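You operate a simulated robot arm through the tools that you are given. There is no shell and no other tool. Be economical: measure what you need, move in short steps, check, and stop when the job is done.

You are at the controls of a simulated robot arm. One attempt, no reset.

Task
Cure the blue disc on LOW in the curing box.
Fine: open the drawer again after, leave the disc in it and turn the purple dial off; the other discs stay as they are.

The check looks at the end state, three seconds after you hand in, the way a careful person would. Anything else that was tipped, shoved, dropped, spilled or broken makes it a failure.

Robot
A 6-joint arm with a two-finger parallel gripper, fixed in place. Base frame: the origin is at the foot of the arm, x ahead of it, y to its left, z up; the work surface is at about z = 0. Lengths are in m, angles in rad, forces in N, time in s.
With the tool pointing down near the work surface it reaches from about 0.16 to 0.42 m from the base axis. Its first joint turns from -1.152 to 1.152 rad. Payload 1.57 kg.
The TCP is the grasp point between the finger pads, 0.03 m short of the fingertips. In the tool frame z runs along the fingers and y along their closing line. Largest opening 0.08 m; finger width 0.017, thickness 0.012; the body of the gripper, 0.04 by 0.082 m, starts 0.08 m behind the TCP.
Orientation is that of the tool frame in the base frame, as a unit quaternion [w, x, y, z]. With the fingers straight down and closing along the base's y, the tool's x points along the base's -x, its y along +y and its z along -z.

Tools
- The arm moves only by the tool move_arm. Its argument "commands" is a list of rows, each a list of 6 numbers: the shift along the tool's x, y, z in units of 50 mm (1.0 is 50 mm), then the turn, a rotation vector about the tool's x, y, z in units of 5 degrees (1.0 is 5 degrees). In form: [[dx, dy, dz, rx, ry, rz], ...]. A call has 1 to 10 rows; each row shifts and turns the commanded pose from where the row before left it, along the tool's axes as they then stand. "claw" is the gripper command, from -1 (shut) to 1 (fully open), values between in proportion, set as the call begins (left out, the last holds). A call with a number of a shift or a turn outside -1 to 1 is refused whole. A row lasts 0.2 s, in which the tool goes at most 0.05 m and 0.15 rad; a call with a longer step from one row to the next is refused whole, and so is a gripper value outside its range. A pose out of reach is approached as far as the arm can. The call stops where the force on the tool passes 40 N (or 10 N more than at its start, if that is more) or the arm is blocked; 0.2 s more then pass. The fingers move at their own pace (about 0.153 m/s each) and stop on an object; they squeeze with about 30 N. The grip force told is the motor's: it shows also when the fingers shut on nothing. Time passes only in rows, and 0.2 s behind the last, so rows that do not move let the fingers close. The reply holds the time, the measured pose of the TCP, the force on the tool along the base axes, the opening and the grip force, in the units named above and with some noise, with the torque about the TCP (base axes, N m) and any sound that the robot's microphone picked up.
- Cameras (640 x 400 px; columns grow to the right, rows downward): "scene" is fixed at [0.0696, -0.3418, 0.4424]; the picture's right is [0.65, -0.76, 0.00], its down [-0.30, -0.26, -0.92] and it looks along [0.69, 0.60, -0.40] (base axes); focal length 308 px, centre (320, 200). "wrist" rides on the gripper at [0.072, -0.007, -0.122] in the tool frame; the picture's right is [0.09, 1.00, 0.00], its down [-0.84, 0.08, -0.54] and it looks along [-0.54, 0.05, 0.84] (tool axes); focal length 238 px, centre (320, 200). There is no depth. A picture from a camera that has moved, and an enlarged one, comes with that camera's place and axes in the base frame and with its lens.
- camera(camera): a new picture of that camera. The clock stands still meanwhile.
- inspect(camera, box): a new picture of the part [left, top, right, bottom] of that camera's present view, enlarged. The clock stands still meanwhile.
- job_done(): hands the job in; it is judged then, once.

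Work in short steps. Places have to be worked out from the pictures, the camera data and where the tool is seen: move nearer, look again, correct. Check each grasp and each placing, and mend what went wrong. You have 120 turns and 64 pictures in all, those below and enlarged ones among them. Open the gripper and draw the arm clear of the work before you hand the job in, unless the task says otherwise; then end with one line.

The tools are called after "Call:" as a command line: name --pt "numbers of a row" for each row, then --argument value for the rest, lists and objects as JSON in quotes. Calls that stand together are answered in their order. move_arm: Moves the arm, as the interface text tells. Its arguments: {"type":"object","properties":{"commands":{"type":"array"},"claw":{"type":"number"}},"required":["commands"]} The other tools are called the same way: camera (camera) takes a picture; inspect (camera, box) takes an enlarged picture of a part of a camera's view; job_done () hands the job in.

At the start:

```text
t: 0.0
tcp_pos: [0.2163, 0.0752, 0.3117]
tool_rot: [0.001, -0.001, 1.0, 0.0]
force: [0.1, -0.5, -0.4]
moment: [0.01, 0.03, -0.01]
grip_width: 0.08
finger_force: 0.0
```

scene: 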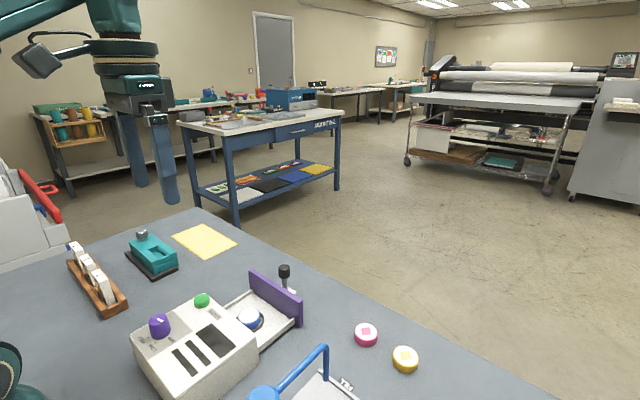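
wrist: 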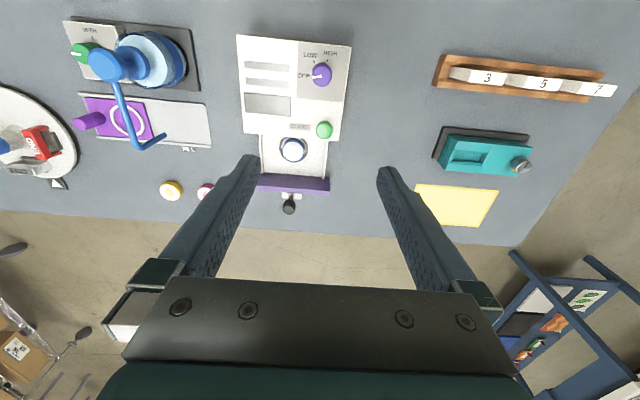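

I start by enlarging the curing box in both views.

Call:
inspect --camera "wrist" --box '[220, 20, 370, 220]'

Call:
inspect --camera "scene" --box '[120, 240, 440, 400]'

```text
2.00 times, centred on (295, 120) of wrist
camera zoom: at [0.1435, 0.0673, 0.4331], right [-0.09, 1.0, 0.0], down [0.84, 0.08, 0.54], along [0.54, 0.05, -0.84], focal length 477 px, centre (370, 360)
```

zoom: 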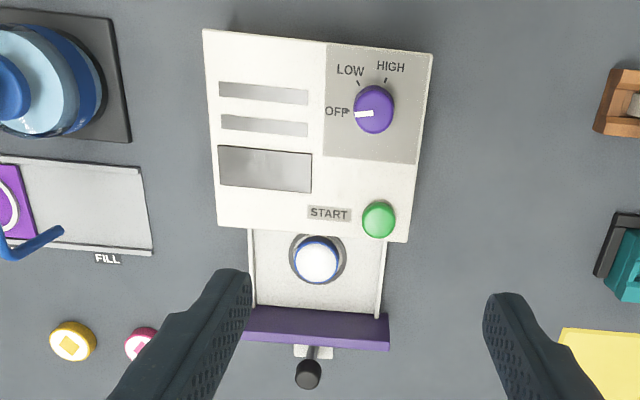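

```text
2.00 times, centred on (280, 320) of scene
camera zoom: at [0.0696, -0.3418, 0.4424], right [0.65, -0.76, 0.0], down [-0.3, -0.26, -0.92], along [0.69, 0.6, -0.4], focal length 616 px, centre (400, -40)
```

zoom: 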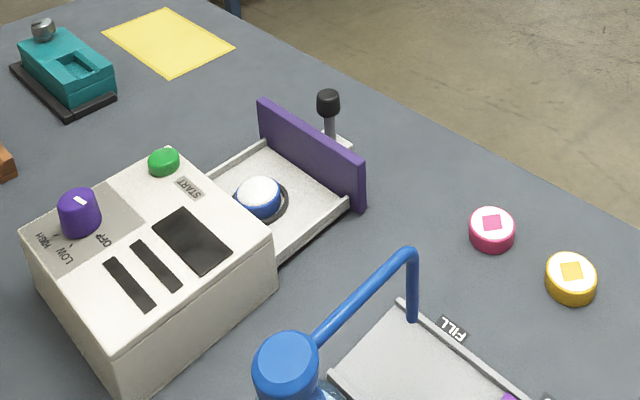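

The drawer is open with the blue disc already in its recess, and the dial is at OFF. I put the dial at about (0.173, 0.073, 0.09), the button at (0.247, 0.083, 0.077) and the handle at (0.392, 0.034, 0.08). I go above the dial and look again.

Call:
move_arm --pt "0.43 -0.02 0.6 0 0 0" --pt "0.43 -0.02 0.6 0 0 0" --pt "0 0 0.6 0 0 0" --pt "0 0 0.4 0 0 0" --claw 1

Call:
camera --camera "wrist"

Call:
camera --camera "scene"

```text
t: 1.0
tcp_pos: [0.1754, 0.0738, 0.201]
tool_rot: [0.002, 0.0, 1.0, 0.0]
force: [-0.2, 0.5, -0.1]
moment: [0.01, 0.01, -0.02]
grip_width: 0.08
finger_force: 0.0
```

```text
59 pictures are left
camera wrist: at [0.1018, 0.0651, 0.3225], right [-0.09, 1.0, 0.0], down [0.84, 0.08, 0.54], along [0.54, 0.05, -0.84], focal length 238 px, centre (320, 200)
```

wrist: 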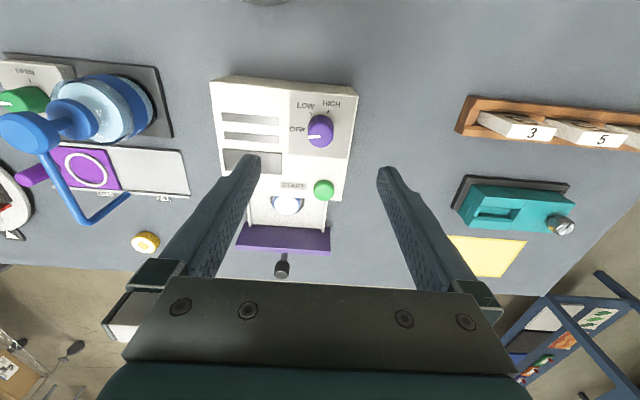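

```text
58 pictures are left
```

scene: 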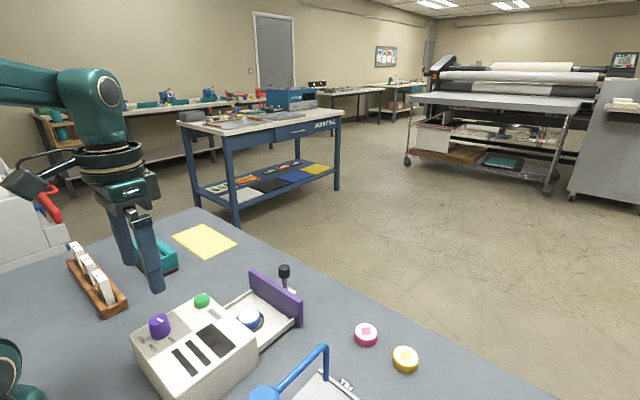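

The estimates hold up. I zoom in on the dial for its height and label angles.

Call:
inspect --camera "scene" --box '[124, 284, 220, 344]'

Call:
inspect --camera "wrist" --box '[270, 85, 366, 145]'

```text
6.67 times, centred on (172, 314) of scene
camera zoom: at [0.0696, -0.3418, 0.4424], right [0.65, -0.76, 0.0], down [-0.3, -0.26, -0.92], along [0.69, 0.6, -0.4], focal length 2052 px, centre (1307, -560)
```

zoom: 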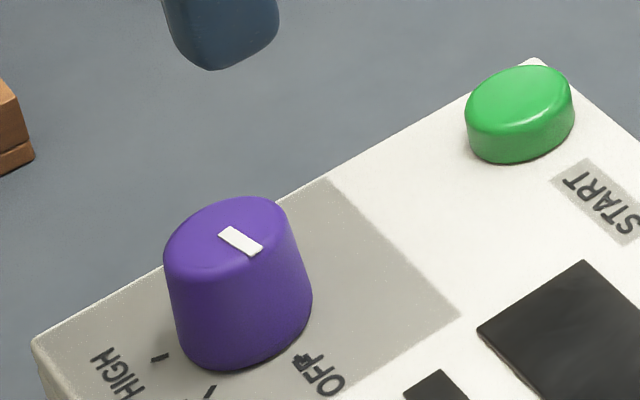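

```text
6.67 times, centred on (318, 115) of wrist
camera zoom: at [0.1018, 0.0651, 0.3225], right [-0.09, 1.0, 0.0], down [0.84, 0.08, 0.54], along [0.54, 0.05, -0.84], focal length 1589 px, centre (333, 767)
```

zoom: 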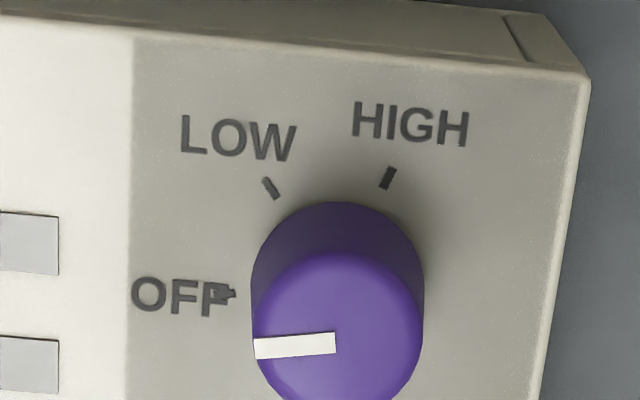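

The dial top is about (0.175, 0.072, 0.093), its base is at z≈0.07, and LOW is about 60° clockwise of OFF seen from above. I pre-turn the tool −30° and descend around the dial.

Call:
move_arm --pt "0.0 -0.03 0 0 0 0" --pt "0 0 0 0 0 -1" --pt "0 0 0 0 0 -1" --pt "0 0 0 0 0 -1" --pt "0 0 0 0 0 -1" --pt "0 0 0 0 0 -1" --pt "0 0 0 0 0 -1" --pt "0 0 0.5 0 0 0" --pt "0 0 0.5 0 0 0"

Call:
camera --camera "wrist"

Call:
inspect --camera "scene" --box '[80, 200, 272, 320]'

```text
t: 3.0
tcp_pos: [0.1745, 0.0723, 0.1523]
tool_rot: [0.001, -0.26, 0.966, 0.0]
force: [0.7, 0.2, 0.3]
moment: [0.01, -0.03, -0.01]
grip_width: 0.0802
finger_force: 0.0
```

```text
55 pictures are left
camera wrist: at [0.1147, 0.029, 0.2734], right [-0.58, 0.82, 0.0], down [0.68, 0.49, 0.54], along [0.44, 0.31, -0.84], focal length 238 px, centre (320, 200)
```

wrist: 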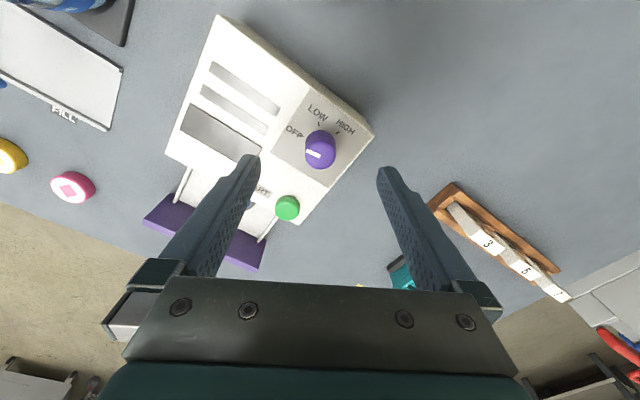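

```text
3.33 times, centred on (176, 260) of scene
camera zoom: at [0.0696, -0.3418, 0.4424], right [0.65, -0.76, 0.0], down [-0.3, -0.26, -0.92], along [0.69, 0.6, -0.4], focal length 1026 px, centre (800, 0)
```

zoom: 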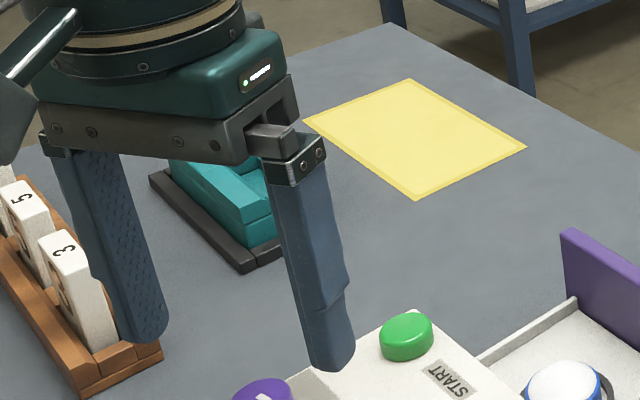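

The dial is centred between the fingers, so I lower to z≈0.105 with a 1.5 mm correction, then close.

Call:
move_arm --pt "0.03 0 0.4 0 0 0" --pt "0 0 0.3 0 0 0" --pt "0 0 0.23 0 0 0" --pt "0 0 0 0 0 0"

Call:
inspect --camera "scene" --box '[100, 244, 228, 324]'

```text
t: 4.0
tcp_pos: [0.1725, 0.0714, 0.1048]
tool_rot: [0.001, -0.259, 0.966, 0.0]
force: [-0.4, -0.6, -0.3]
moment: [-0.02, 0.01, 0.01]
grip_width: 0.0799
finger_force: 0.0
```

```text
5.00 times, centred on (164, 284) of scene
camera zoom: at [0.0696, -0.3418, 0.4424], right [0.65, -0.76, 0.0], down [-0.3, -0.26, -0.92], along [0.69, 0.6, -0.4], focal length 1539 px, centre (1100, -220)
```

zoom: 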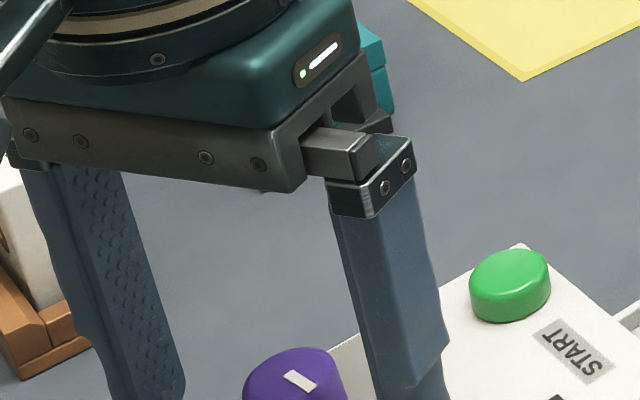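

Clear and no contact, so I close on the dial.

Call:
move_arm --pt "0 0 0 0 0 0" --pt "0 0 0 0 0 0" --pt "0 0 0 0 0 0" --claw -1

Call:
inspect --camera "scene" --box '[100, 264, 228, 344]'

```text
t: 4.8
tcp_pos: [0.1717, 0.0713, 0.1045]
tool_rot: [0.0, -0.258, 0.966, 0.0]
force: [-7.2, 13.0, -4.5]
moment: [0.41, 0.21, 0.0]
grip_width: 0.0268
finger_force: 37.6
```

```text
5.00 times, centred on (164, 304) of scene
camera zoom: at [0.0696, -0.3418, 0.4424], right [0.65, -0.76, 0.0], down [-0.3, -0.26, -0.92], along [0.69, 0.6, -0.4], focal length 1539 px, centre (1100, -320)
```

zoom: 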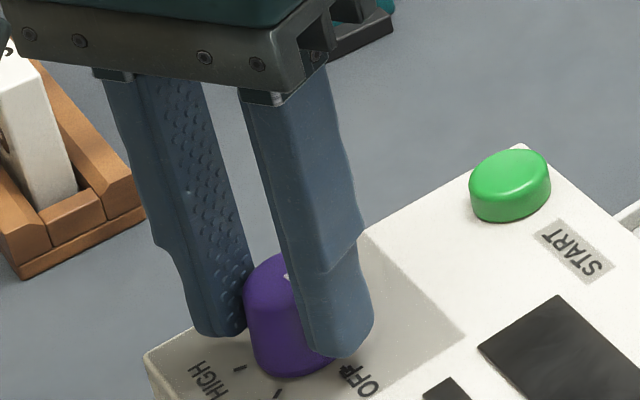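

The grip holds, but there is a 15 N side load along tool +y. I ease toward it before turning.

Call:
move_arm --pt "0 0.03 0 0 0 0" --pt "0 0 0 0 0 0"

```text
t: 5.4
tcp_pos: [0.1727, 0.0713, 0.1043]
tool_rot: [0.0, -0.259, 0.966, -0.001]
force: [3.7, -3.5, -14.0]
moment: [-0.12, -0.11, -0.18]
grip_width: 0.0265
finger_force: 37.4
```

The side load is mostly gone. I turn clockwise 30° and check.

Call:
move_arm --pt "0 0 0 0 0 1" --pt "0 0 0 0 0 1" --pt "0 0 0 0 0 1" --pt "0 0 0 0 0 1" --pt "0 0 0 0 0 1" --pt "0 0 0 0 0 1"

Call:
inspect --camera "scene" --box '[100, 264, 228, 344]'

Call:
inspect --camera "wrist" --box '[240, 50, 400, 150]'

```text
t: 6.8
tcp_pos: [0.1712, 0.0742, 0.1053]
tool_rot: [0.0, 0.002, 1.0, 0.001]
force: [-11.8, 29.4, -16.3]
moment: [0.67, -0.08, 0.16]
grip_width: 0.0262
finger_force: 37.6
```

```text
5.00 times, centred on (164, 304) of scene
camera zoom: at [0.0696, -0.3418, 0.4424], right [0.65, -0.76, 0.0], down [-0.3, -0.26, -0.92], along [0.69, 0.6, -0.4], focal length 1539 px, centre (1100, -320)
```

zoom: 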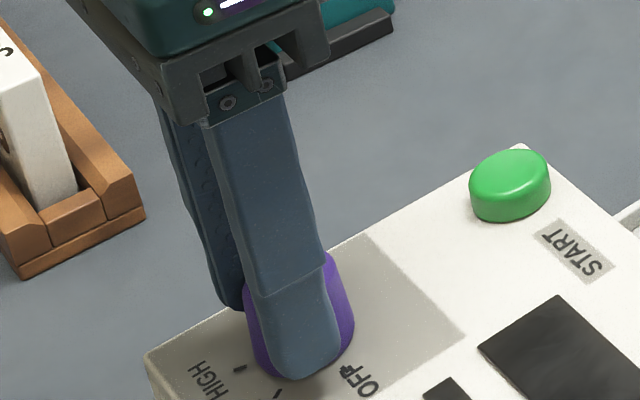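

```text
4.00 times, centred on (320, 100) of wrist
camera zoom: at [0.0987, 0.0655, 0.2265], right [-0.09, 1.0, 0.0], down [0.84, 0.07, 0.54], along [0.54, 0.05, -0.84], focal length 953 px, centre (320, 600)
```

zoom: 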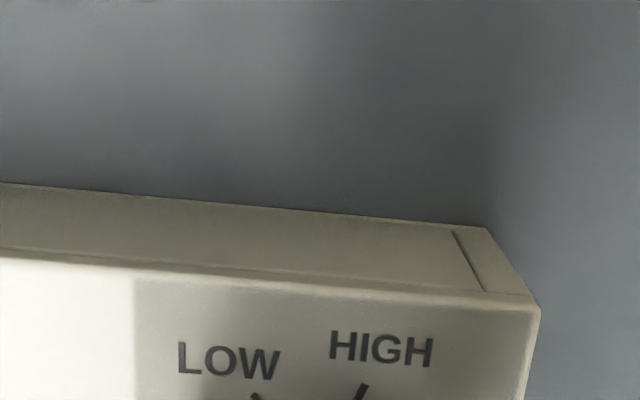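

The box hasn't moved, but the side load is now 29 N toward +y, so the dial centre lies a little further that way. I relieve it.

Call:
move_arm --pt "0.01 0.03 0 0 0 0" --pt "0 0.0 0 0 0 0"

```text
t: 7.4
tcp_pos: [0.1716, 0.0739, 0.1048]
tool_rot: [0.001, 0.001, 1.0, -0.001]
force: [-2.8, 13.4, -6.0]
moment: [0.57, 0.82, 0.1]
grip_width: 0.0262
finger_force: 37.3
```

Call:
move_arm --pt "0.0 0.03 0 0 0 0" --pt "0 0 0 0 0 0" --pt "0 0 0 0 0 1" --pt "0 0 0 0 0 1" --pt "0 0 0 0 0 1"

```text
t: 8.6
tcp_pos: [0.1719, 0.0751, 0.1056]
tool_rot: [0.001, 0.131, 0.991, 0.0]
force: [9.5, -5.5, -16.1]
moment: [-0.31, -0.46, -0.02]
grip_width: 0.026
finger_force: 37.5
```

The loads are small after 45° of turn. I do the last 15°.

Call:
move_arm --pt "0 0 0 0 0 1" --pt "0 0 0 0 0 1" --pt "0 0 0 0 0 1" --pt "0 0 0 0 0 0"

Call:
inspect --camera "scene" --box '[100, 264, 228, 344]'

```text
t: 9.6
tcp_pos: [0.1721, 0.0763, 0.105]
tool_rot: [0.001, 0.26, 0.966, 0.003]
force: [-5.7, 19.2, 18.3]
moment: [0.39, -0.08, 0.09]
grip_width: 0.0263
finger_force: 37.3
```

```text
5.00 times, centred on (164, 304) of scene
camera zoom: at [0.0696, -0.3418, 0.4424], right [0.65, -0.76, 0.0], down [-0.3, -0.26, -0.92], along [0.69, 0.6, -0.4], focal length 1539 px, centre (1100, -320)
```

zoom: 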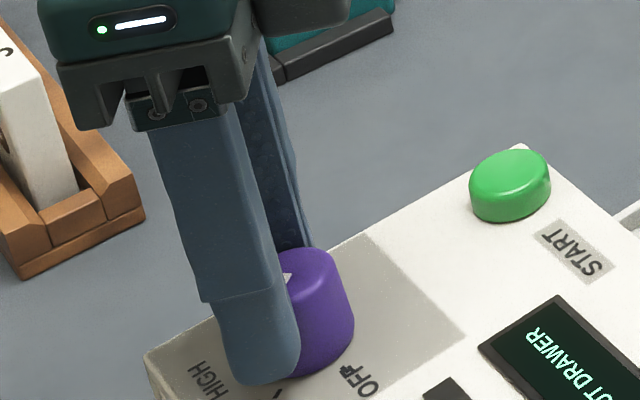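

The display now reads "…UT DRAWER". I release, rise and check the dial.

Call:
move_arm --pt "0 0 0 0 0 0" --pt "0 0 0 0 0 0" --pt "0 0 -0.5 0 0 0" --pt "0 0 -0.7 0 0 0" --pt "0 0 -0.7 0 0 0" --claw 1

Call:
inspect --camera "scene" --box '[116, 284, 276, 384]'

Call:
inspect --camera "wrist" --box '[240, 80, 400, 180]'

```text
t: 10.8
tcp_pos: [0.1685, 0.0756, 0.2009]
tool_rot: [0.001, 0.258, 0.966, 0.0]
force: [0.6, 0.4, -0.4]
moment: [-0.01, 0.02, 0.03]
grip_width: 0.08
finger_force: 0.1
```

```text
4.00 times, centred on (196, 334) of scene
camera zoom: at [0.0696, -0.3418, 0.4424], right [0.65, -0.76, 0.0], down [-0.3, -0.26, -0.92], along [0.69, 0.6, -0.4], focal length 1231 px, centre (816, -336)
```

zoom: 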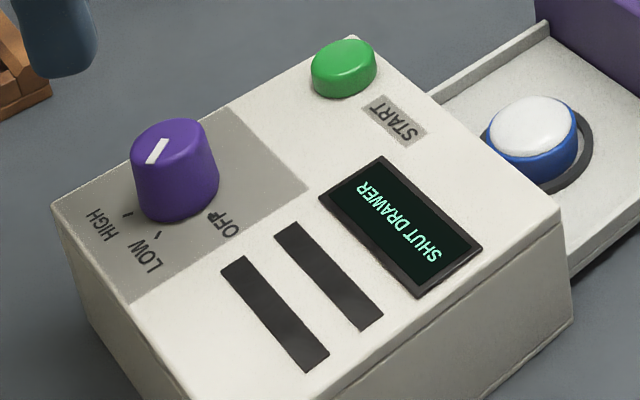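

```text
4.00 times, centred on (320, 130) of wrist
camera zoom: at [0.103, 0.1035, 0.322], right [0.42, 0.91, 0.0], down [0.76, -0.35, 0.54], along [0.49, -0.23, -0.84], focal length 953 px, centre (320, 480)
```

zoom: 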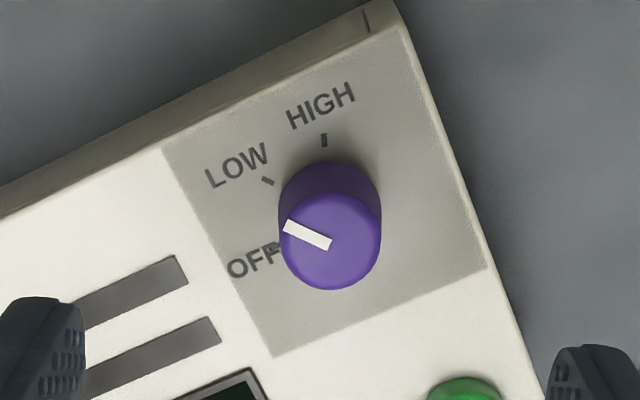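

The pointer is aligned with LOW and the display says SHUT DRAWER. Next I turn back to yaw 0 and move toward the drawer handle.

Call:
move_arm --pt "0 0 0 0 0 -1" --pt "0 0 0 0 0 -1" --pt "0 0 0 0 0 -1" --pt "0 0 0 0 0 -1" --pt "0 0 0 0 0 -1" --pt "0 0 0 0 0 -1" --pt "-0.8 -0.2 0 0 0 0" --pt "-0.8 -0.2 0 0 0 0" --pt "-0.8 -0.2 0 0 0 0" --pt "-0.8 -0.2 0 0 0 0"

Call:
camera --camera "wrist"

Call:
inspect --camera "scene" --box '[220, 230, 380, 330]'

```text
t: 13.0
tcp_pos: [0.3305, 0.0348, 0.2003]
tool_rot: [-0.001, 0.0, 1.0, -0.002]
force: [-0.3, 0.8, 0.0]
moment: [0.02, -0.01, 0.02]
grip_width: 0.0801
finger_force: 0.1
```

```text
46 pictures are left
camera wrist: at [0.2583, 0.0264, 0.3208], right [-0.09, 1.0, 0.0], down [0.84, 0.08, 0.54], along [0.54, 0.05, -0.84], focal length 238 px, centre (320, 200)
```

wrist: 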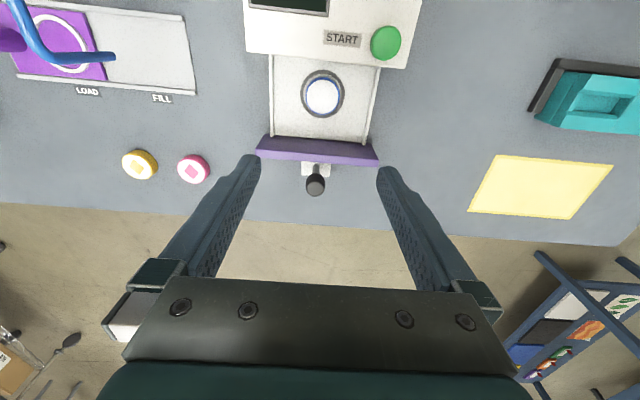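

```text
4.00 times, centred on (300, 280) of scene
camera zoom: at [0.0696, -0.3418, 0.4424], right [0.65, -0.76, 0.0], down [-0.3, -0.26, -0.92], along [0.69, 0.6, -0.4], focal length 1231 px, centre (400, -120)
```

zoom: 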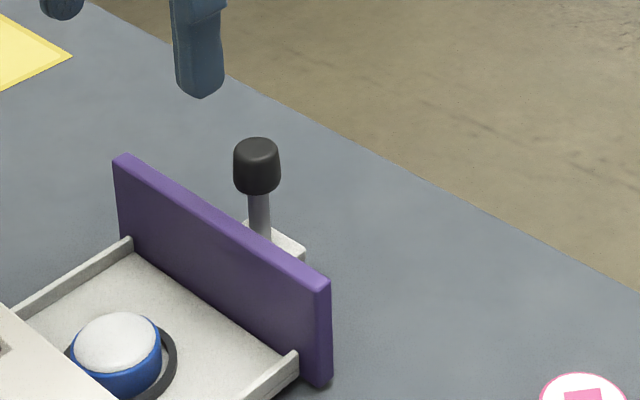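

The knob is near (0.387, 0.033), with its top at z≈0.085, and the front panel top is at z≈0.06. I move over the knob and look closer.

Call:
move_arm --pt "-0.56 -0.02 0.2 0 0 0" --pt "-0.56 -0.02 0.3 0 0 0" --pt "0 0 0.3 0 0 0"

Call:
camera --camera "wrist"

Call:
inspect --camera "scene" --box '[200, 190, 392, 310]'

```text
t: 13.8
tcp_pos: [0.3805, 0.0307, 0.1571]
tool_rot: [0.001, 0.0, 1.0, -0.001]
force: [0.4, -0.3, -0.4]
moment: [-0.03, 0.0, 0.02]
grip_width: 0.0798
finger_force: 0.2
out of reach, approached as far as the arm can: row 2
```

```text
44 pictures are left
camera wrist: at [0.3077, 0.0234, 0.2783], right [-0.09, 1.0, 0.0], down [0.84, 0.08, 0.54], along [0.54, 0.05, -0.84], focal length 238 px, centre (320, 200)
```

wrist: 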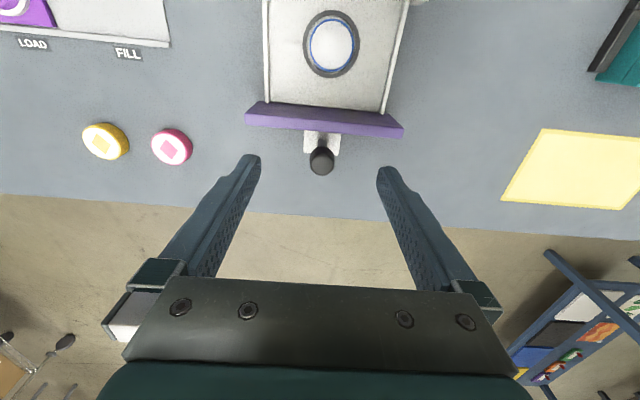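

```text
3.33 times, centred on (296, 250) of scene
camera zoom: at [0.0696, -0.3418, 0.4424], right [0.65, -0.76, 0.0], down [-0.3, -0.26, -0.92], along [0.69, 0.6, -0.4], focal length 1026 px, centre (400, 33)
```

zoom: 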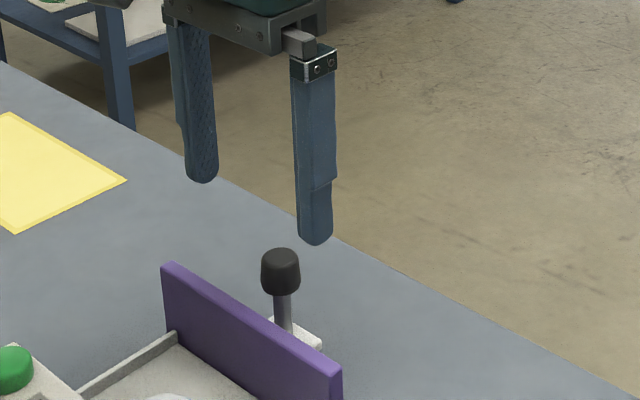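

The knob is at about (0.388, 0.032). I descend partway and read back the pose.

Call:
move_arm --pt "0 0.02 0.4 0 0 0" --pt "0 0 0.4 0 0 0"

```text
t: 14.4
tcp_pos: [0.3802, 0.0327, 0.1168]
tool_rot: [0.001, 0.0, 1.0, -0.001]
force: [0.6, -0.9, 0.1]
moment: [0.02, 0.0, -0.03]
grip_width: 0.0798
finger_force: 0.0
```

Call:
move_arm --pt "-0.14 0 0 0 0 0" --pt "0 0 0.25 0 0 0" --pt "0 0 0.13 0 0 0"

Call:
inspect --camera "scene" --box '[240, 210, 368, 290]'

Call:
camera --camera "wrist"

```text
t: 15.2
tcp_pos: [0.3885, 0.0333, 0.0981]
tool_rot: [0.0, -0.001, 1.0, -0.001]
force: [0.6, 0.2, 0.0]
moment: [0.0, 0.0, -0.02]
grip_width: 0.0801
finger_force: 0.1
```

```text
5.00 times, centred on (304, 250) of scene
camera zoom: at [0.0696, -0.3418, 0.4424], right [0.65, -0.76, 0.0], down [-0.3, -0.26, -0.92], along [0.69, 0.6, -0.4], focal length 1539 px, centre (400, -50)
```

zoom: 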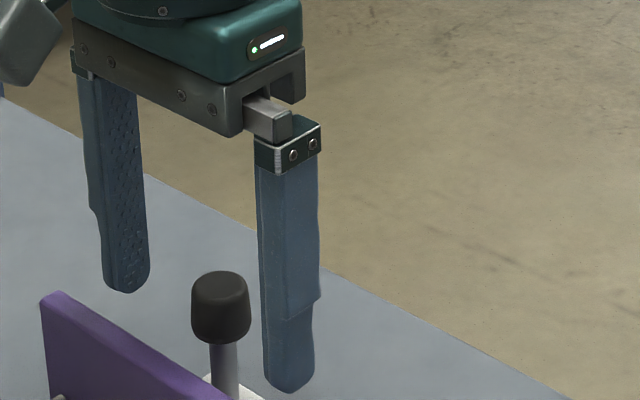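

```text
41 pictures are left
camera wrist: at [0.3154, 0.0257, 0.2185], right [-0.09, 1.0, 0.0], down [0.84, 0.08, 0.54], along [0.54, 0.05, -0.84], focal length 238 px, centre (320, 200)
```

wrist: 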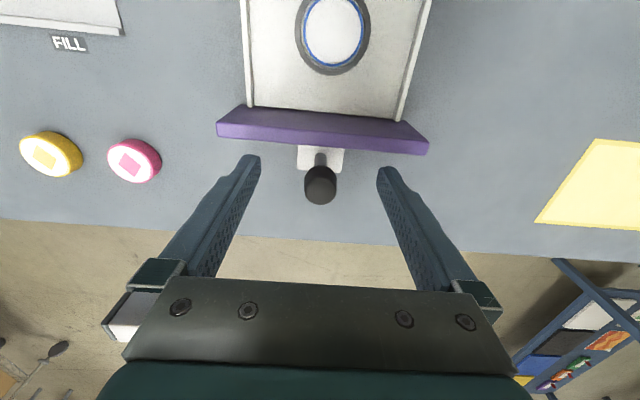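

The knob centre looks to be nearer x≈0.393, so I shift slightly forward and close.

Call:
move_arm --pt "-0.1 0 0.02 0 0 0" --pt "0 0 0 0 0 0"

Call:
move_arm --pt "0 0 0 0 0 0" --pt "0 0 0 0 0 0" --pt "0 0 0 0 0 0" --claw -1

Call:
inspect --camera "scene" --box '[240, 210, 368, 290]'

```text
t: 15.8
tcp_pos: [0.3927, 0.0341, 0.0964]
tool_rot: [0.001, 0.001, 1.0, -0.001]
force: [0.4, 0.3, 0.1]
moment: [0.01, -0.02, 0.03]
grip_width: 0.08
finger_force: 0.1
```

```text
t: 16.6
tcp_pos: [0.3941, 0.0348, 0.0965]
tool_rot: [0.002, -0.001, 1.0, 0.001]
force: [-0.1, 12.3, -0.9]
moment: [0.39, -0.02, 0.06]
grip_width: 0.0232
finger_force: 35.8
```

```text
5.00 times, centred on (304, 250) of scene
camera zoom: at [0.0696, -0.3418, 0.4424], right [0.65, -0.76, 0.0], down [-0.3, -0.26, -0.92], along [0.69, 0.6, -0.4], focal length 1539 px, centre (400, -50)
```

zoom: 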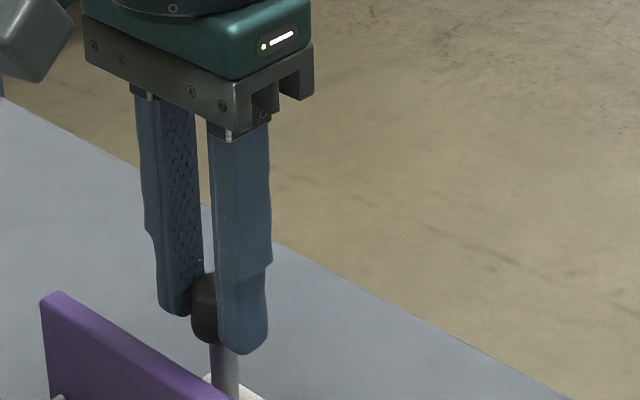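

Knob gripped. I relieve the side load and push the drawer in along −x.

Call:
move_arm --pt "0 0.025 0 0 0 0" --pt "0.2 0 0 0 0 0" --pt "0.2 0 0 0 0 0" --pt "0.2 0 0 0 0 0"

```text
t: 17.6
tcp_pos: [0.3634, 0.035, 0.0965]
tool_rot: [0.0, 0.0, 1.0, 0.0]
force: [0.2, 13.1, -12.2]
moment: [0.34, 0.24, 0.14]
grip_width: 0.0233
finger_force: 36.0
```

The drawer is sliding. I continue with a small +y correction.

Call:
move_arm --pt "0.2 0.02 0 0 0 0" --pt "0.2 0.01 0 0 0 0" --pt "0.2 0 0 0 0 0" --pt "0.2 0 0 0 0 0" --pt "0 0 0 0 0 0"

Call:
camera --camera "scene"

```text
t: 18.8
tcp_pos: [0.3229, 0.0355, 0.096]
tool_rot: [0.0, -0.001, 1.0, -0.002]
force: [-0.7, -3.4, -25.5]
moment: [-0.15, 0.13, -0.07]
grip_width: 0.0233
finger_force: 35.7
```

```text
39 pictures are left
```

scene: 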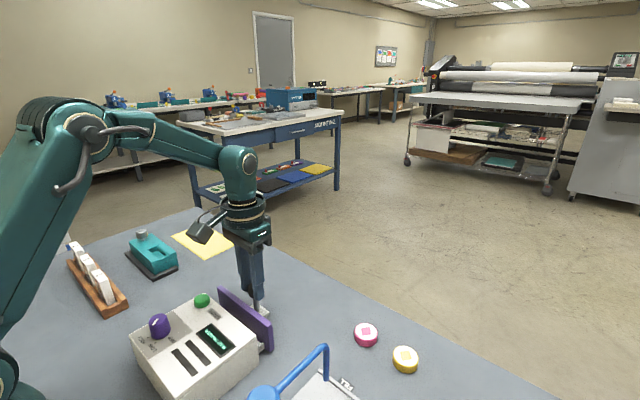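

Nearly shut, with a −25 N vertical pull, so I lower 1 mm and push further in small steps.

Call:
move_arm --pt "0 0 0.03 0 0 0" --pt "0.1 0 0 0 0 0" --pt "0.1 0 0 0 0 0" --pt "0.1 0 0 0 0 0" --pt "0 0 0 0 0 0"

Call:
inspect --camera "scene" --box '[130, 270, 290, 370]'

```text
t: 20.0
tcp_pos: [0.3087, 0.0353, 0.0966]
tool_rot: [0.004, -0.001, 1.0, -0.003]
force: [0.2, -20.2, 26.5]
moment: [-0.68, 0.31, -0.22]
grip_width: 0.0235
finger_force: 35.5
```

```text
4.00 times, centred on (210, 320) of scene
camera zoom: at [0.0695, -0.3418, 0.4424], right [0.65, -0.76, 0.0], down [-0.3, -0.26, -0.92], along [0.69, 0.6, -0.4], focal length 1231 px, centre (760, -280)
```

zoom: 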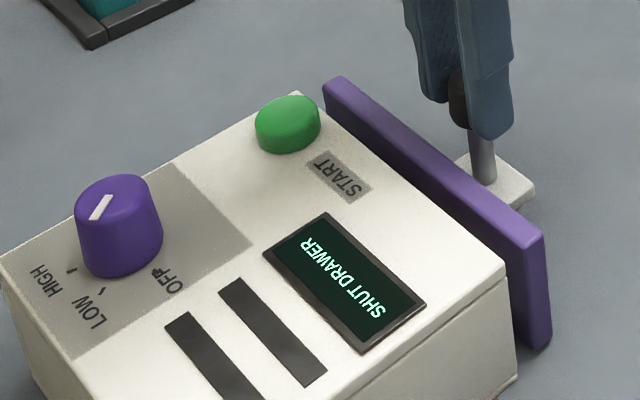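

A small gap remains. I relieve the y and z loads and push on.

Call:
move_arm --pt "0 -0.03 -0.02 0 0 0" --pt "0.08 0 0 0 0 0" --pt "0.08 0 0 0 0 0" --pt "0 0 0 0 0 0"

Call:
inspect --camera "scene" --box '[130, 270, 290, 370]'

```text
t: 21.0
tcp_pos: [0.3007, 0.0351, 0.0962]
tool_rot: [0.002, 0.0, 1.0, 0.001]
force: [7.6, 8.6, 14.4]
moment: [0.22, -0.02, 0.06]
grip_width: 0.0232
finger_force: 35.6
```

```text
4.00 times, centred on (210, 320) of scene
camera zoom: at [0.0696, -0.3418, 0.4424], right [0.65, -0.76, 0.0], down [-0.3, -0.26, -0.92], along [0.69, 0.6, -0.4], focal length 1231 px, centre (760, -280)
```

zoom: 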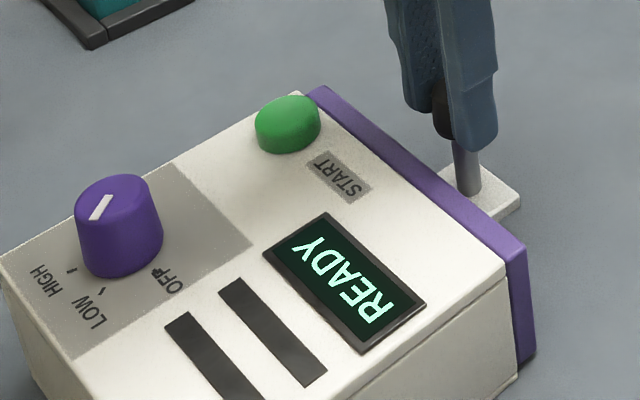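

READY. I release, rise, and go above the START button.

Call:
move_arm --pt "0 0 0 0 0 0" --pt "0 0 0 0 0 0" --pt "0 0 -0.5 0 0 0" --pt "0 0 -0.5 0 0 0" --pt "0.5 0.5 0 0 0 0" --pt "0.5 0.5 0 0 0 0" --claw 1

Call:
move_arm --pt "0 0 0 0 0 0" --pt "0 0 0 0 0 0" --pt "0 0 0 0 0 0" --claw -1

Call:
inspect --camera "scene" --box '[120, 220, 312, 340]'

Call:
camera --camera "wrist"

```text
t: 22.4
tcp_pos: [0.2496, 0.0814, 0.1433]
tool_rot: [0.002, 0.0, 1.0, 0.001]
force: [-0.3, -0.5, -1.0]
moment: [-0.01, 0.0, -0.01]
grip_width: 0.08
finger_force: 0.0
```

```text
t: 23.2
tcp_pos: [0.2501, 0.0812, 0.1443]
tool_rot: [0.001, 0.0, 1.0, 0.0]
force: [0.5, -0.2, -0.6]
moment: [0.0, -0.04, 0.02]
grip_width: 0.0
finger_force: 21.0
```

```text
3.33 times, centred on (216, 280) of scene
camera zoom: at [0.0696, -0.3418, 0.4424], right [0.65, -0.76, 0.0], down [-0.3, -0.26, -0.92], along [0.69, 0.6, -0.4], focal length 1026 px, centre (667, -67)
```

zoom: 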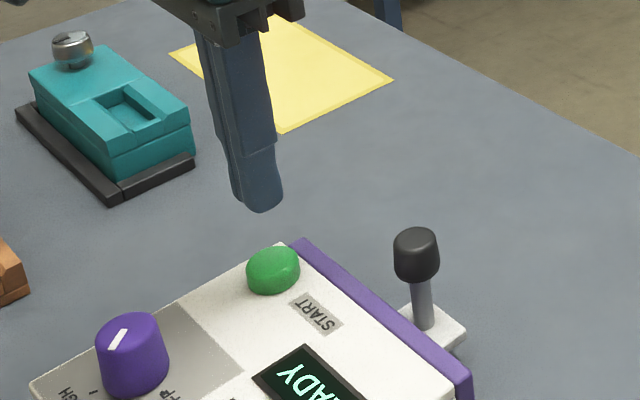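

```text
35 pictures are left
camera wrist: at [0.1777, 0.074, 0.2664], right [-0.09, 1.0, 0.0], down [0.84, 0.08, 0.54], along [0.54, 0.05, -0.84], focal length 238 px, centre (320, 200)
```

wrist: 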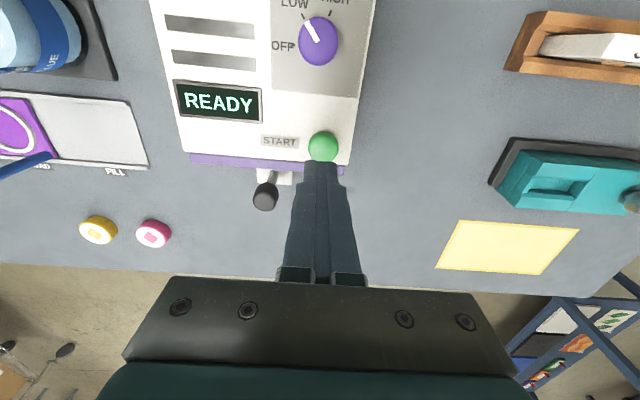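

The button is at about (0.246, 0.083). I centre over it and descend gently.

Call:
move_arm --pt "0.07 0.05 0 0 0 0" --pt "0 0 0.3 0 0 0" --pt "0 0 0.2 0 0 0" --pt "0 0 0.08 0 0 0" --pt "0 0 0.05 0 0 0" --pt "0 0 0.05 0 0 0"

Call:
inspect --camera "scene" --box '[130, 270, 290, 370]'

```text
t: 24.6
tcp_pos: [0.2476, 0.0861, 0.1124]
tool_rot: [0.001, 0.001, 1.0, -0.001]
force: [0.1, 0.2, -0.1]
moment: [0.01, 0.0, -0.02]
grip_width: 0.0002
finger_force: 21.0
```

```text
4.00 times, centred on (210, 320) of scene
camera zoom: at [0.0696, -0.3418, 0.4424], right [0.65, -0.76, 0.0], down [-0.3, -0.26, -0.92], along [0.69, 0.6, -0.4], focal length 1231 px, centre (760, -280)
```

zoom: 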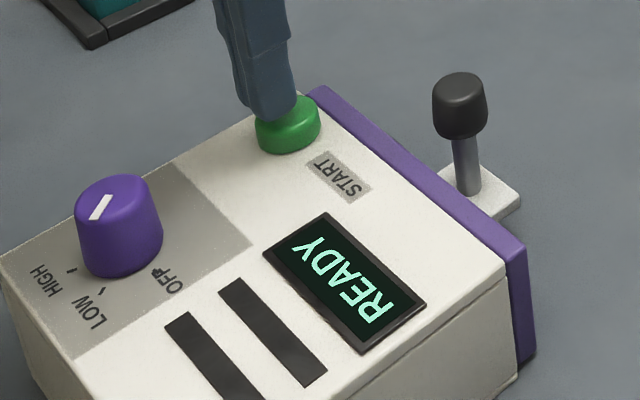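

Just above the button with no contact yet, so I go down in 2 mm steps.

Call:
move_arm --pt "0 -0.03 0.04 0 0 0" --pt "0 0 0.04 0 0 0" --pt "0 0 0.04 0 0 0"

Call:
inspect --camera "scene" --box '[130, 270, 290, 370]'

```text
t: 25.4
tcp_pos: [0.2459, 0.0849, 0.106]
tool_rot: [0.001, 0.0, 1.0, 0.0]
force: [-0.7, -0.4, -0.1]
moment: [-0.01, 0.0, 0.02]
grip_width: 0.0003
finger_force: 21.5
```

```text
4.00 times, centred on (210, 320) of scene
camera zoom: at [0.0696, -0.3418, 0.4424], right [0.65, -0.76, 0.0], down [-0.3, -0.26, -0.92], along [0.69, 0.6, -0.4], focal length 1231 px, centre (760, -280)
```

zoom: 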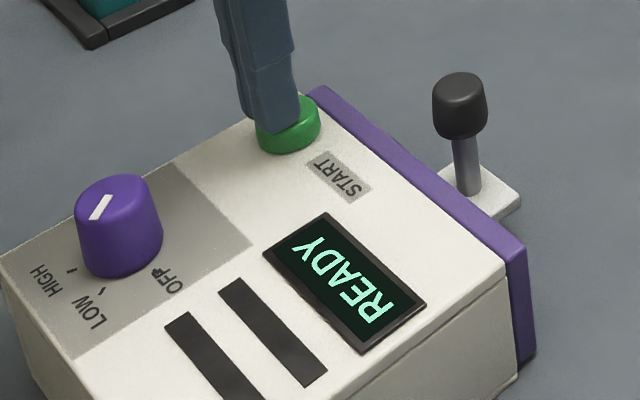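

There is still no contact, and the tip looks a few mm off toward −x/+y. I rise slightly, recentre and press again.

Call:
move_arm --pt "0 0 -0.12 0 0 0" --pt "-0.08 -0.06 0 0 0 0" --pt "0 0 0.1 0 0 0" --pt "0 0 0.04 0 0 0" --pt "0 0 0.03 0 0 0"

Call:
inspect --camera "scene" --box '[130, 270, 290, 370]'

```text
t: 26.6
tcp_pos: [0.2497, 0.0819, 0.1027]
tool_rot: [0.0, 0.001, 1.0, 0.0]
force: [-0.3, -0.2, 1.2]
moment: [-0.01, 0.0, -0.01]
grip_width: 0.0001
finger_force: 21.7
```

```text
4.00 times, centred on (210, 320) of scene
camera zoom: at [0.0696, -0.3418, 0.4424], right [0.65, -0.76, 0.0], down [-0.3, -0.26, -0.92], along [0.69, 0.6, -0.4], focal length 1231 px, centre (760, -280)
```

zoom: 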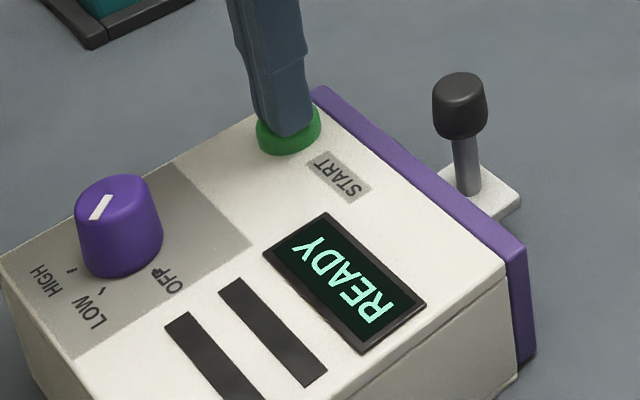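

Well centred now and just touching. I press further.

Call:
move_arm --pt "0 0 0.03 0 0 0" --pt "0 0 0.03 0 0 0" --pt "0 0 0.03 0 0 0"

Call:
inspect --camera "scene" --box '[130, 270, 290, 370]'

```text
t: 27.4
tcp_pos: [0.2502, 0.0811, 0.101]
tool_rot: [0.0, 0.0, 1.0, 0.0]
force: [-4.0, 0.5, 9.2]
moment: [0.05, 0.14, 0.02]
grip_width: 0.0
finger_force: 20.7
heard: click
```

```text
4.00 times, centred on (210, 320) of scene
camera zoom: at [0.0696, -0.3418, 0.4424], right [0.65, -0.76, 0.0], down [-0.3, -0.26, -0.92], along [0.69, 0.6, -0.4], focal length 1231 px, centre (760, -280)
```

zoom: 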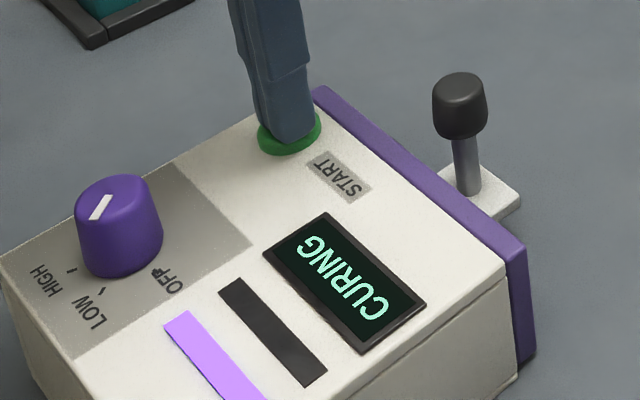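

It clicked and shows CURING with one lamp lit for LOW. I rise off the button and wait.

Call:
move_arm --pt "0 0 -0.4 0 0 0" --pt "0 0 -0.5 0 0 0" --pt "0 0 0 0 0 0" --pt "0 0 0 0 0 0" --pt "0 0 0 0 0 0" --pt "0 0 0 0 0 0" --pt "0 0 0 0 0 0" --pt "0 0 0 0 0 0" --pt "0 0 0 0 0 0" --pt "0 0 0 0 0 0"

Call:
move_arm --pt "-0.5 -0.5 0 0 0 0" --pt "-0.5 -0.45 0 0 0 0" --pt "0 0 0 0 0 0" --pt "0 0 0 0 0 0" --pt "0 0 0 0 0 0" --pt "0 0 0 0 0 0" --pt "0 0 0 0 0 0" --pt "0 0 0 0 0 0" --pt "0 0 0 0 0 0" --pt "0 0 0 0 0 0" --claw 1

Call:
camera --camera "scene"

```text
t: 29.6
tcp_pos: [0.2493, 0.0816, 0.1455]
tool_rot: [0.001, 0.0, 1.0, 0.0]
force: [0.4, 0.1, 0.1]
moment: [-0.02, 0.02, -0.02]
grip_width: 0.0
finger_force: 21.7
```

```text
t: 31.8
tcp_pos: [0.3002, 0.036, 0.146]
tool_rot: [0.0, 0.0, 1.0, -0.001]
force: [-0.8, -0.2, -0.7]
moment: [-0.03, 0.0, 0.0]
grip_width: 0.0799
finger_force: 0.0
```

```text
30 pictures are left
```

scene: 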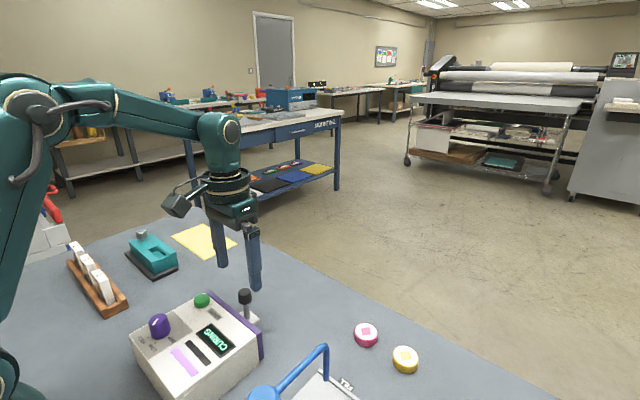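

Still CURING, so I wait for a sound or a change.

Call:
move_arm --pt "0 0 0 0 0 0" --pt "0 0 0 0 0 0" --pt "0 0 0 0 0 0" --pt "0 0 0 0 0 0" --pt "0 0 0 0 0 0" --pt "0 0 0 0 0 0" --pt "0 0 0 0 0 0" --pt "0 0 0 0 0 0" --pt "0 0 0 0 0 0" --pt "0 0 0 0 0 0"

Call:
move_arm --pt "0 0 0 0 0 0" --pt "0 0 0 0 0 0" --pt "0 0 0 0 0 0" --pt "0 0 0 0 0 0" --pt "0 0 0 0 0 0" --pt "0 0 0 0 0 0" --pt "0 0 0 0 0 0" --pt "0 0 0 0 0 0" --pt "0 0 0 0 0 0" --pt "0 0 0 0 0 0"

Call:
inspect --camera "scene" --box '[130, 270, 290, 370]'

```text
t: 34.0
tcp_pos: [0.301, 0.0367, 0.1461]
tool_rot: [0.001, 0.0, 1.0, -0.001]
force: [0.4, -0.4, 0.1]
moment: [0.03, 0.01, -0.01]
grip_width: 0.0801
finger_force: 0.1
```

```text
t: 36.2
tcp_pos: [0.299, 0.0365, 0.1466]
tool_rot: [0.001, 0.0, 1.0, -0.001]
force: [-1.0, 0.3, 0.3]
moment: [-0.02, 0.02, 0.02]
grip_width: 0.08
finger_force: 0.1
```

```text
4.00 times, centred on (210, 320) of scene
camera zoom: at [0.0696, -0.3418, 0.4424], right [0.65, -0.76, 0.0], down [-0.3, -0.26, -0.92], along [0.69, 0.6, -0.4], focal length 1231 px, centre (760, -280)
```

zoom: 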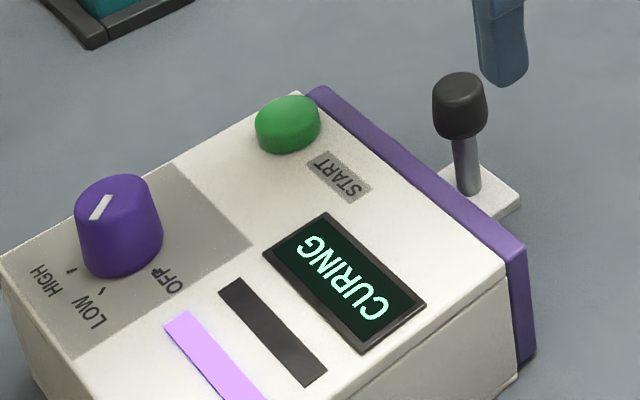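

Still curing. I keep waiting.

Call:
move_arm --pt "0 0 0 0 0 0" --pt "0 0 0 0 0 0" --pt "0 0 0 0 0 0" --pt "0 0 0 0 0 0" --pt "0 0 0 0 0 0" --pt "0 0 0 0 0 0" --pt "0 0 0 0 0 0" --pt "0 0 0 0 0 0" --pt "0 0 0 0 0 0" --pt "0 0 0 0 0 0"

Call:
move_arm --pt "0 0 0 0 0 0" --pt "0 0 0 0 0 0" --pt "0 0 0 0 0 0" --pt "0 0 0 0 0 0" --pt "0 0 0 0 0 0" --pt "0 0 0 0 0 0" --pt "0 0 0 0 0 0" --pt "0 0 0 0 0 0" --pt "0 0 0 0 0 0" --pt "0 0 0 0 0 0"

Call:
move_arm --pt "0 0 0 0 0 0" --pt "0 0 0 0 0 0" --pt "0 0 0 0 0 0" --pt "0 0 0 0 0 0" --pt "0 0 0 0 0 0" --pt "0 0 0 0 0 0" --pt "0 0 0 0 0 0" --pt "0 0 0 0 0 0" --pt "0 0 0 0 0 0" --pt "0 0 0 0 0 0"

Call:
inspect --camera "scene" --box '[130, 270, 290, 370]'

```text
t: 38.4
tcp_pos: [0.2981, 0.037, 0.1467]
tool_rot: [0.0, 0.001, 1.0, -0.001]
force: [0.1, -0.3, 0.5]
moment: [-0.03, 0.0, -0.01]
grip_width: 0.0798
finger_force: 0.1
```

```text
t: 40.6
tcp_pos: [0.2995, 0.0356, 0.1458]
tool_rot: [0.0, 0.0, 1.0, -0.001]
force: [0.1, -0.9, 0.8]
moment: [0.01, -0.01, 0.02]
grip_width: 0.08
finger_force: 0.0
```

```text
t: 42.8
tcp_pos: [0.3009, 0.0369, 0.145]
tool_rot: [0.001, 0.0, 1.0, -0.001]
force: [-0.5, 0.2, -0.3]
moment: [-0.01, 0.0, 0.03]
grip_width: 0.0798
finger_force: 0.1
```

```text
4.00 times, centred on (210, 320) of scene
camera zoom: at [0.0696, -0.3418, 0.4424], right [0.65, -0.76, 0.0], down [-0.3, -0.26, -0.92], along [0.69, 0.6, -0.4], focal length 1231 px, centre (760, -280)
```

zoom: 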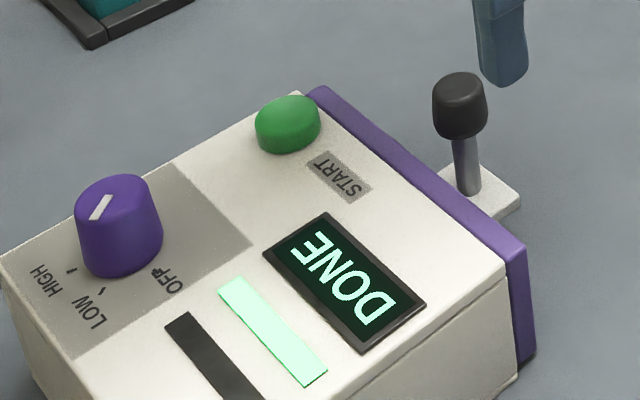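

DONE. I descend on the handle at its known position and grip it.

Call:
move_arm --pt "0 0 0.5 0 0 0" --pt "0 0 0.48 0 0 0" --pt "0 0 0 0 0 0"

Call:
move_arm --pt "0 0 0 0 0 0" --pt "0 0 0 0 0 0" --pt "0 0 0 0 0 0" --claw -1

```text
t: 43.6
tcp_pos: [0.3006, 0.0351, 0.0968]
tool_rot: [0.001, 0.0, 1.0, -0.001]
force: [0.2, -0.4, 0.3]
moment: [0.01, -0.02, 0.03]
grip_width: 0.0799
finger_force: 0.0
```

```text
t: 44.4
tcp_pos: [0.302, 0.035, 0.0965]
tool_rot: [0.001, 0.0, 1.0, 0.0]
force: [0.1, 4.3, -6.2]
moment: [0.1, -0.05, 0.02]
grip_width: 0.0234
finger_force: 35.9
```

Gripped with low loads. I pull the drawer out.

Call:
move_arm --pt "-0.1 0 0 0 0 0" --pt "-0.2 0 0 0 0 0" --pt "-0.2 0 0 0 0 0" --pt "-0.2 0 0 0 0 0" --pt "-0.2 0 0 0 0 0"

```text
t: 45.6
tcp_pos: [0.3467, 0.0347, 0.0962]
tool_rot: [0.003, 0.0, 1.0, 0.0]
force: [-0.9, 0.4, 15.0]
moment: [-0.02, -0.26, -0.02]
grip_width: 0.0236
finger_force: 35.7
```

Call:
move_arm --pt "-0.2 -0.01 0 0 0 0" --pt "-0.2 -0.01 0 0 0 0" --pt "-0.2 0 0 0 0 0" --pt "-0.2 0 0 0 0 0" --pt "-0.1 0 0 0 0 0"

Call:
camera --camera "scene"

```text
t: 46.8
tcp_pos: [0.3905, 0.0338, 0.0964]
tool_rot: [0.001, -0.001, 1.0, 0.002]
force: [-0.1, 19.3, 13.9]
moment: [0.54, 0.52, 0.08]
grip_width: 0.0233
finger_force: 35.6
```

```text
27 pictures are left
```

scene: 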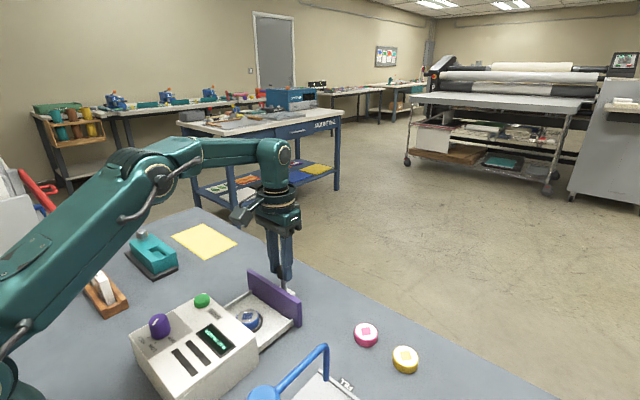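

Nearly fully open. I relieve y, pull the last 3 mm, then look at the disc.

Call:
move_arm --pt "0 0.025 -0.01 0 0 0" --pt "-0.06 0 0 0 0 0" --pt "0 0 0 0 0 0"

Call:
inspect --camera "scene" --box '[150, 260, 310, 360]'

```text
t: 47.6
tcp_pos: [0.3926, 0.0356, 0.0967]
tool_rot: [0.0, 0.0, 1.0, 0.0]
force: [0.1, 14.8, -1.7]
moment: [0.42, -0.23, 0.03]
grip_width: 0.0233
finger_force: 35.6
```

```text
4.00 times, centred on (230, 310) of scene
camera zoom: at [0.0696, -0.3418, 0.4424], right [0.65, -0.76, 0.0], down [-0.3, -0.26, -0.92], along [0.69, 0.6, -0.4], focal length 1231 px, centre (680, -240)
```

zoom: 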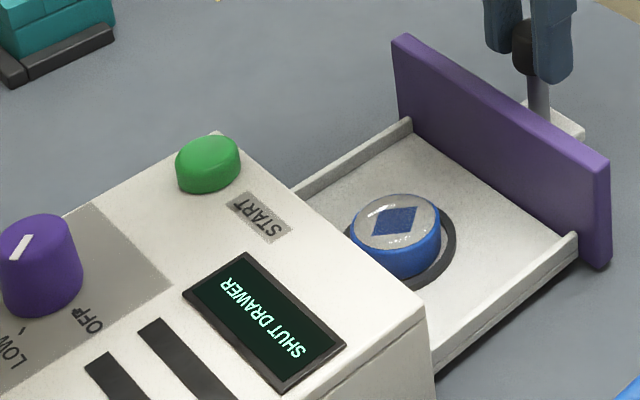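

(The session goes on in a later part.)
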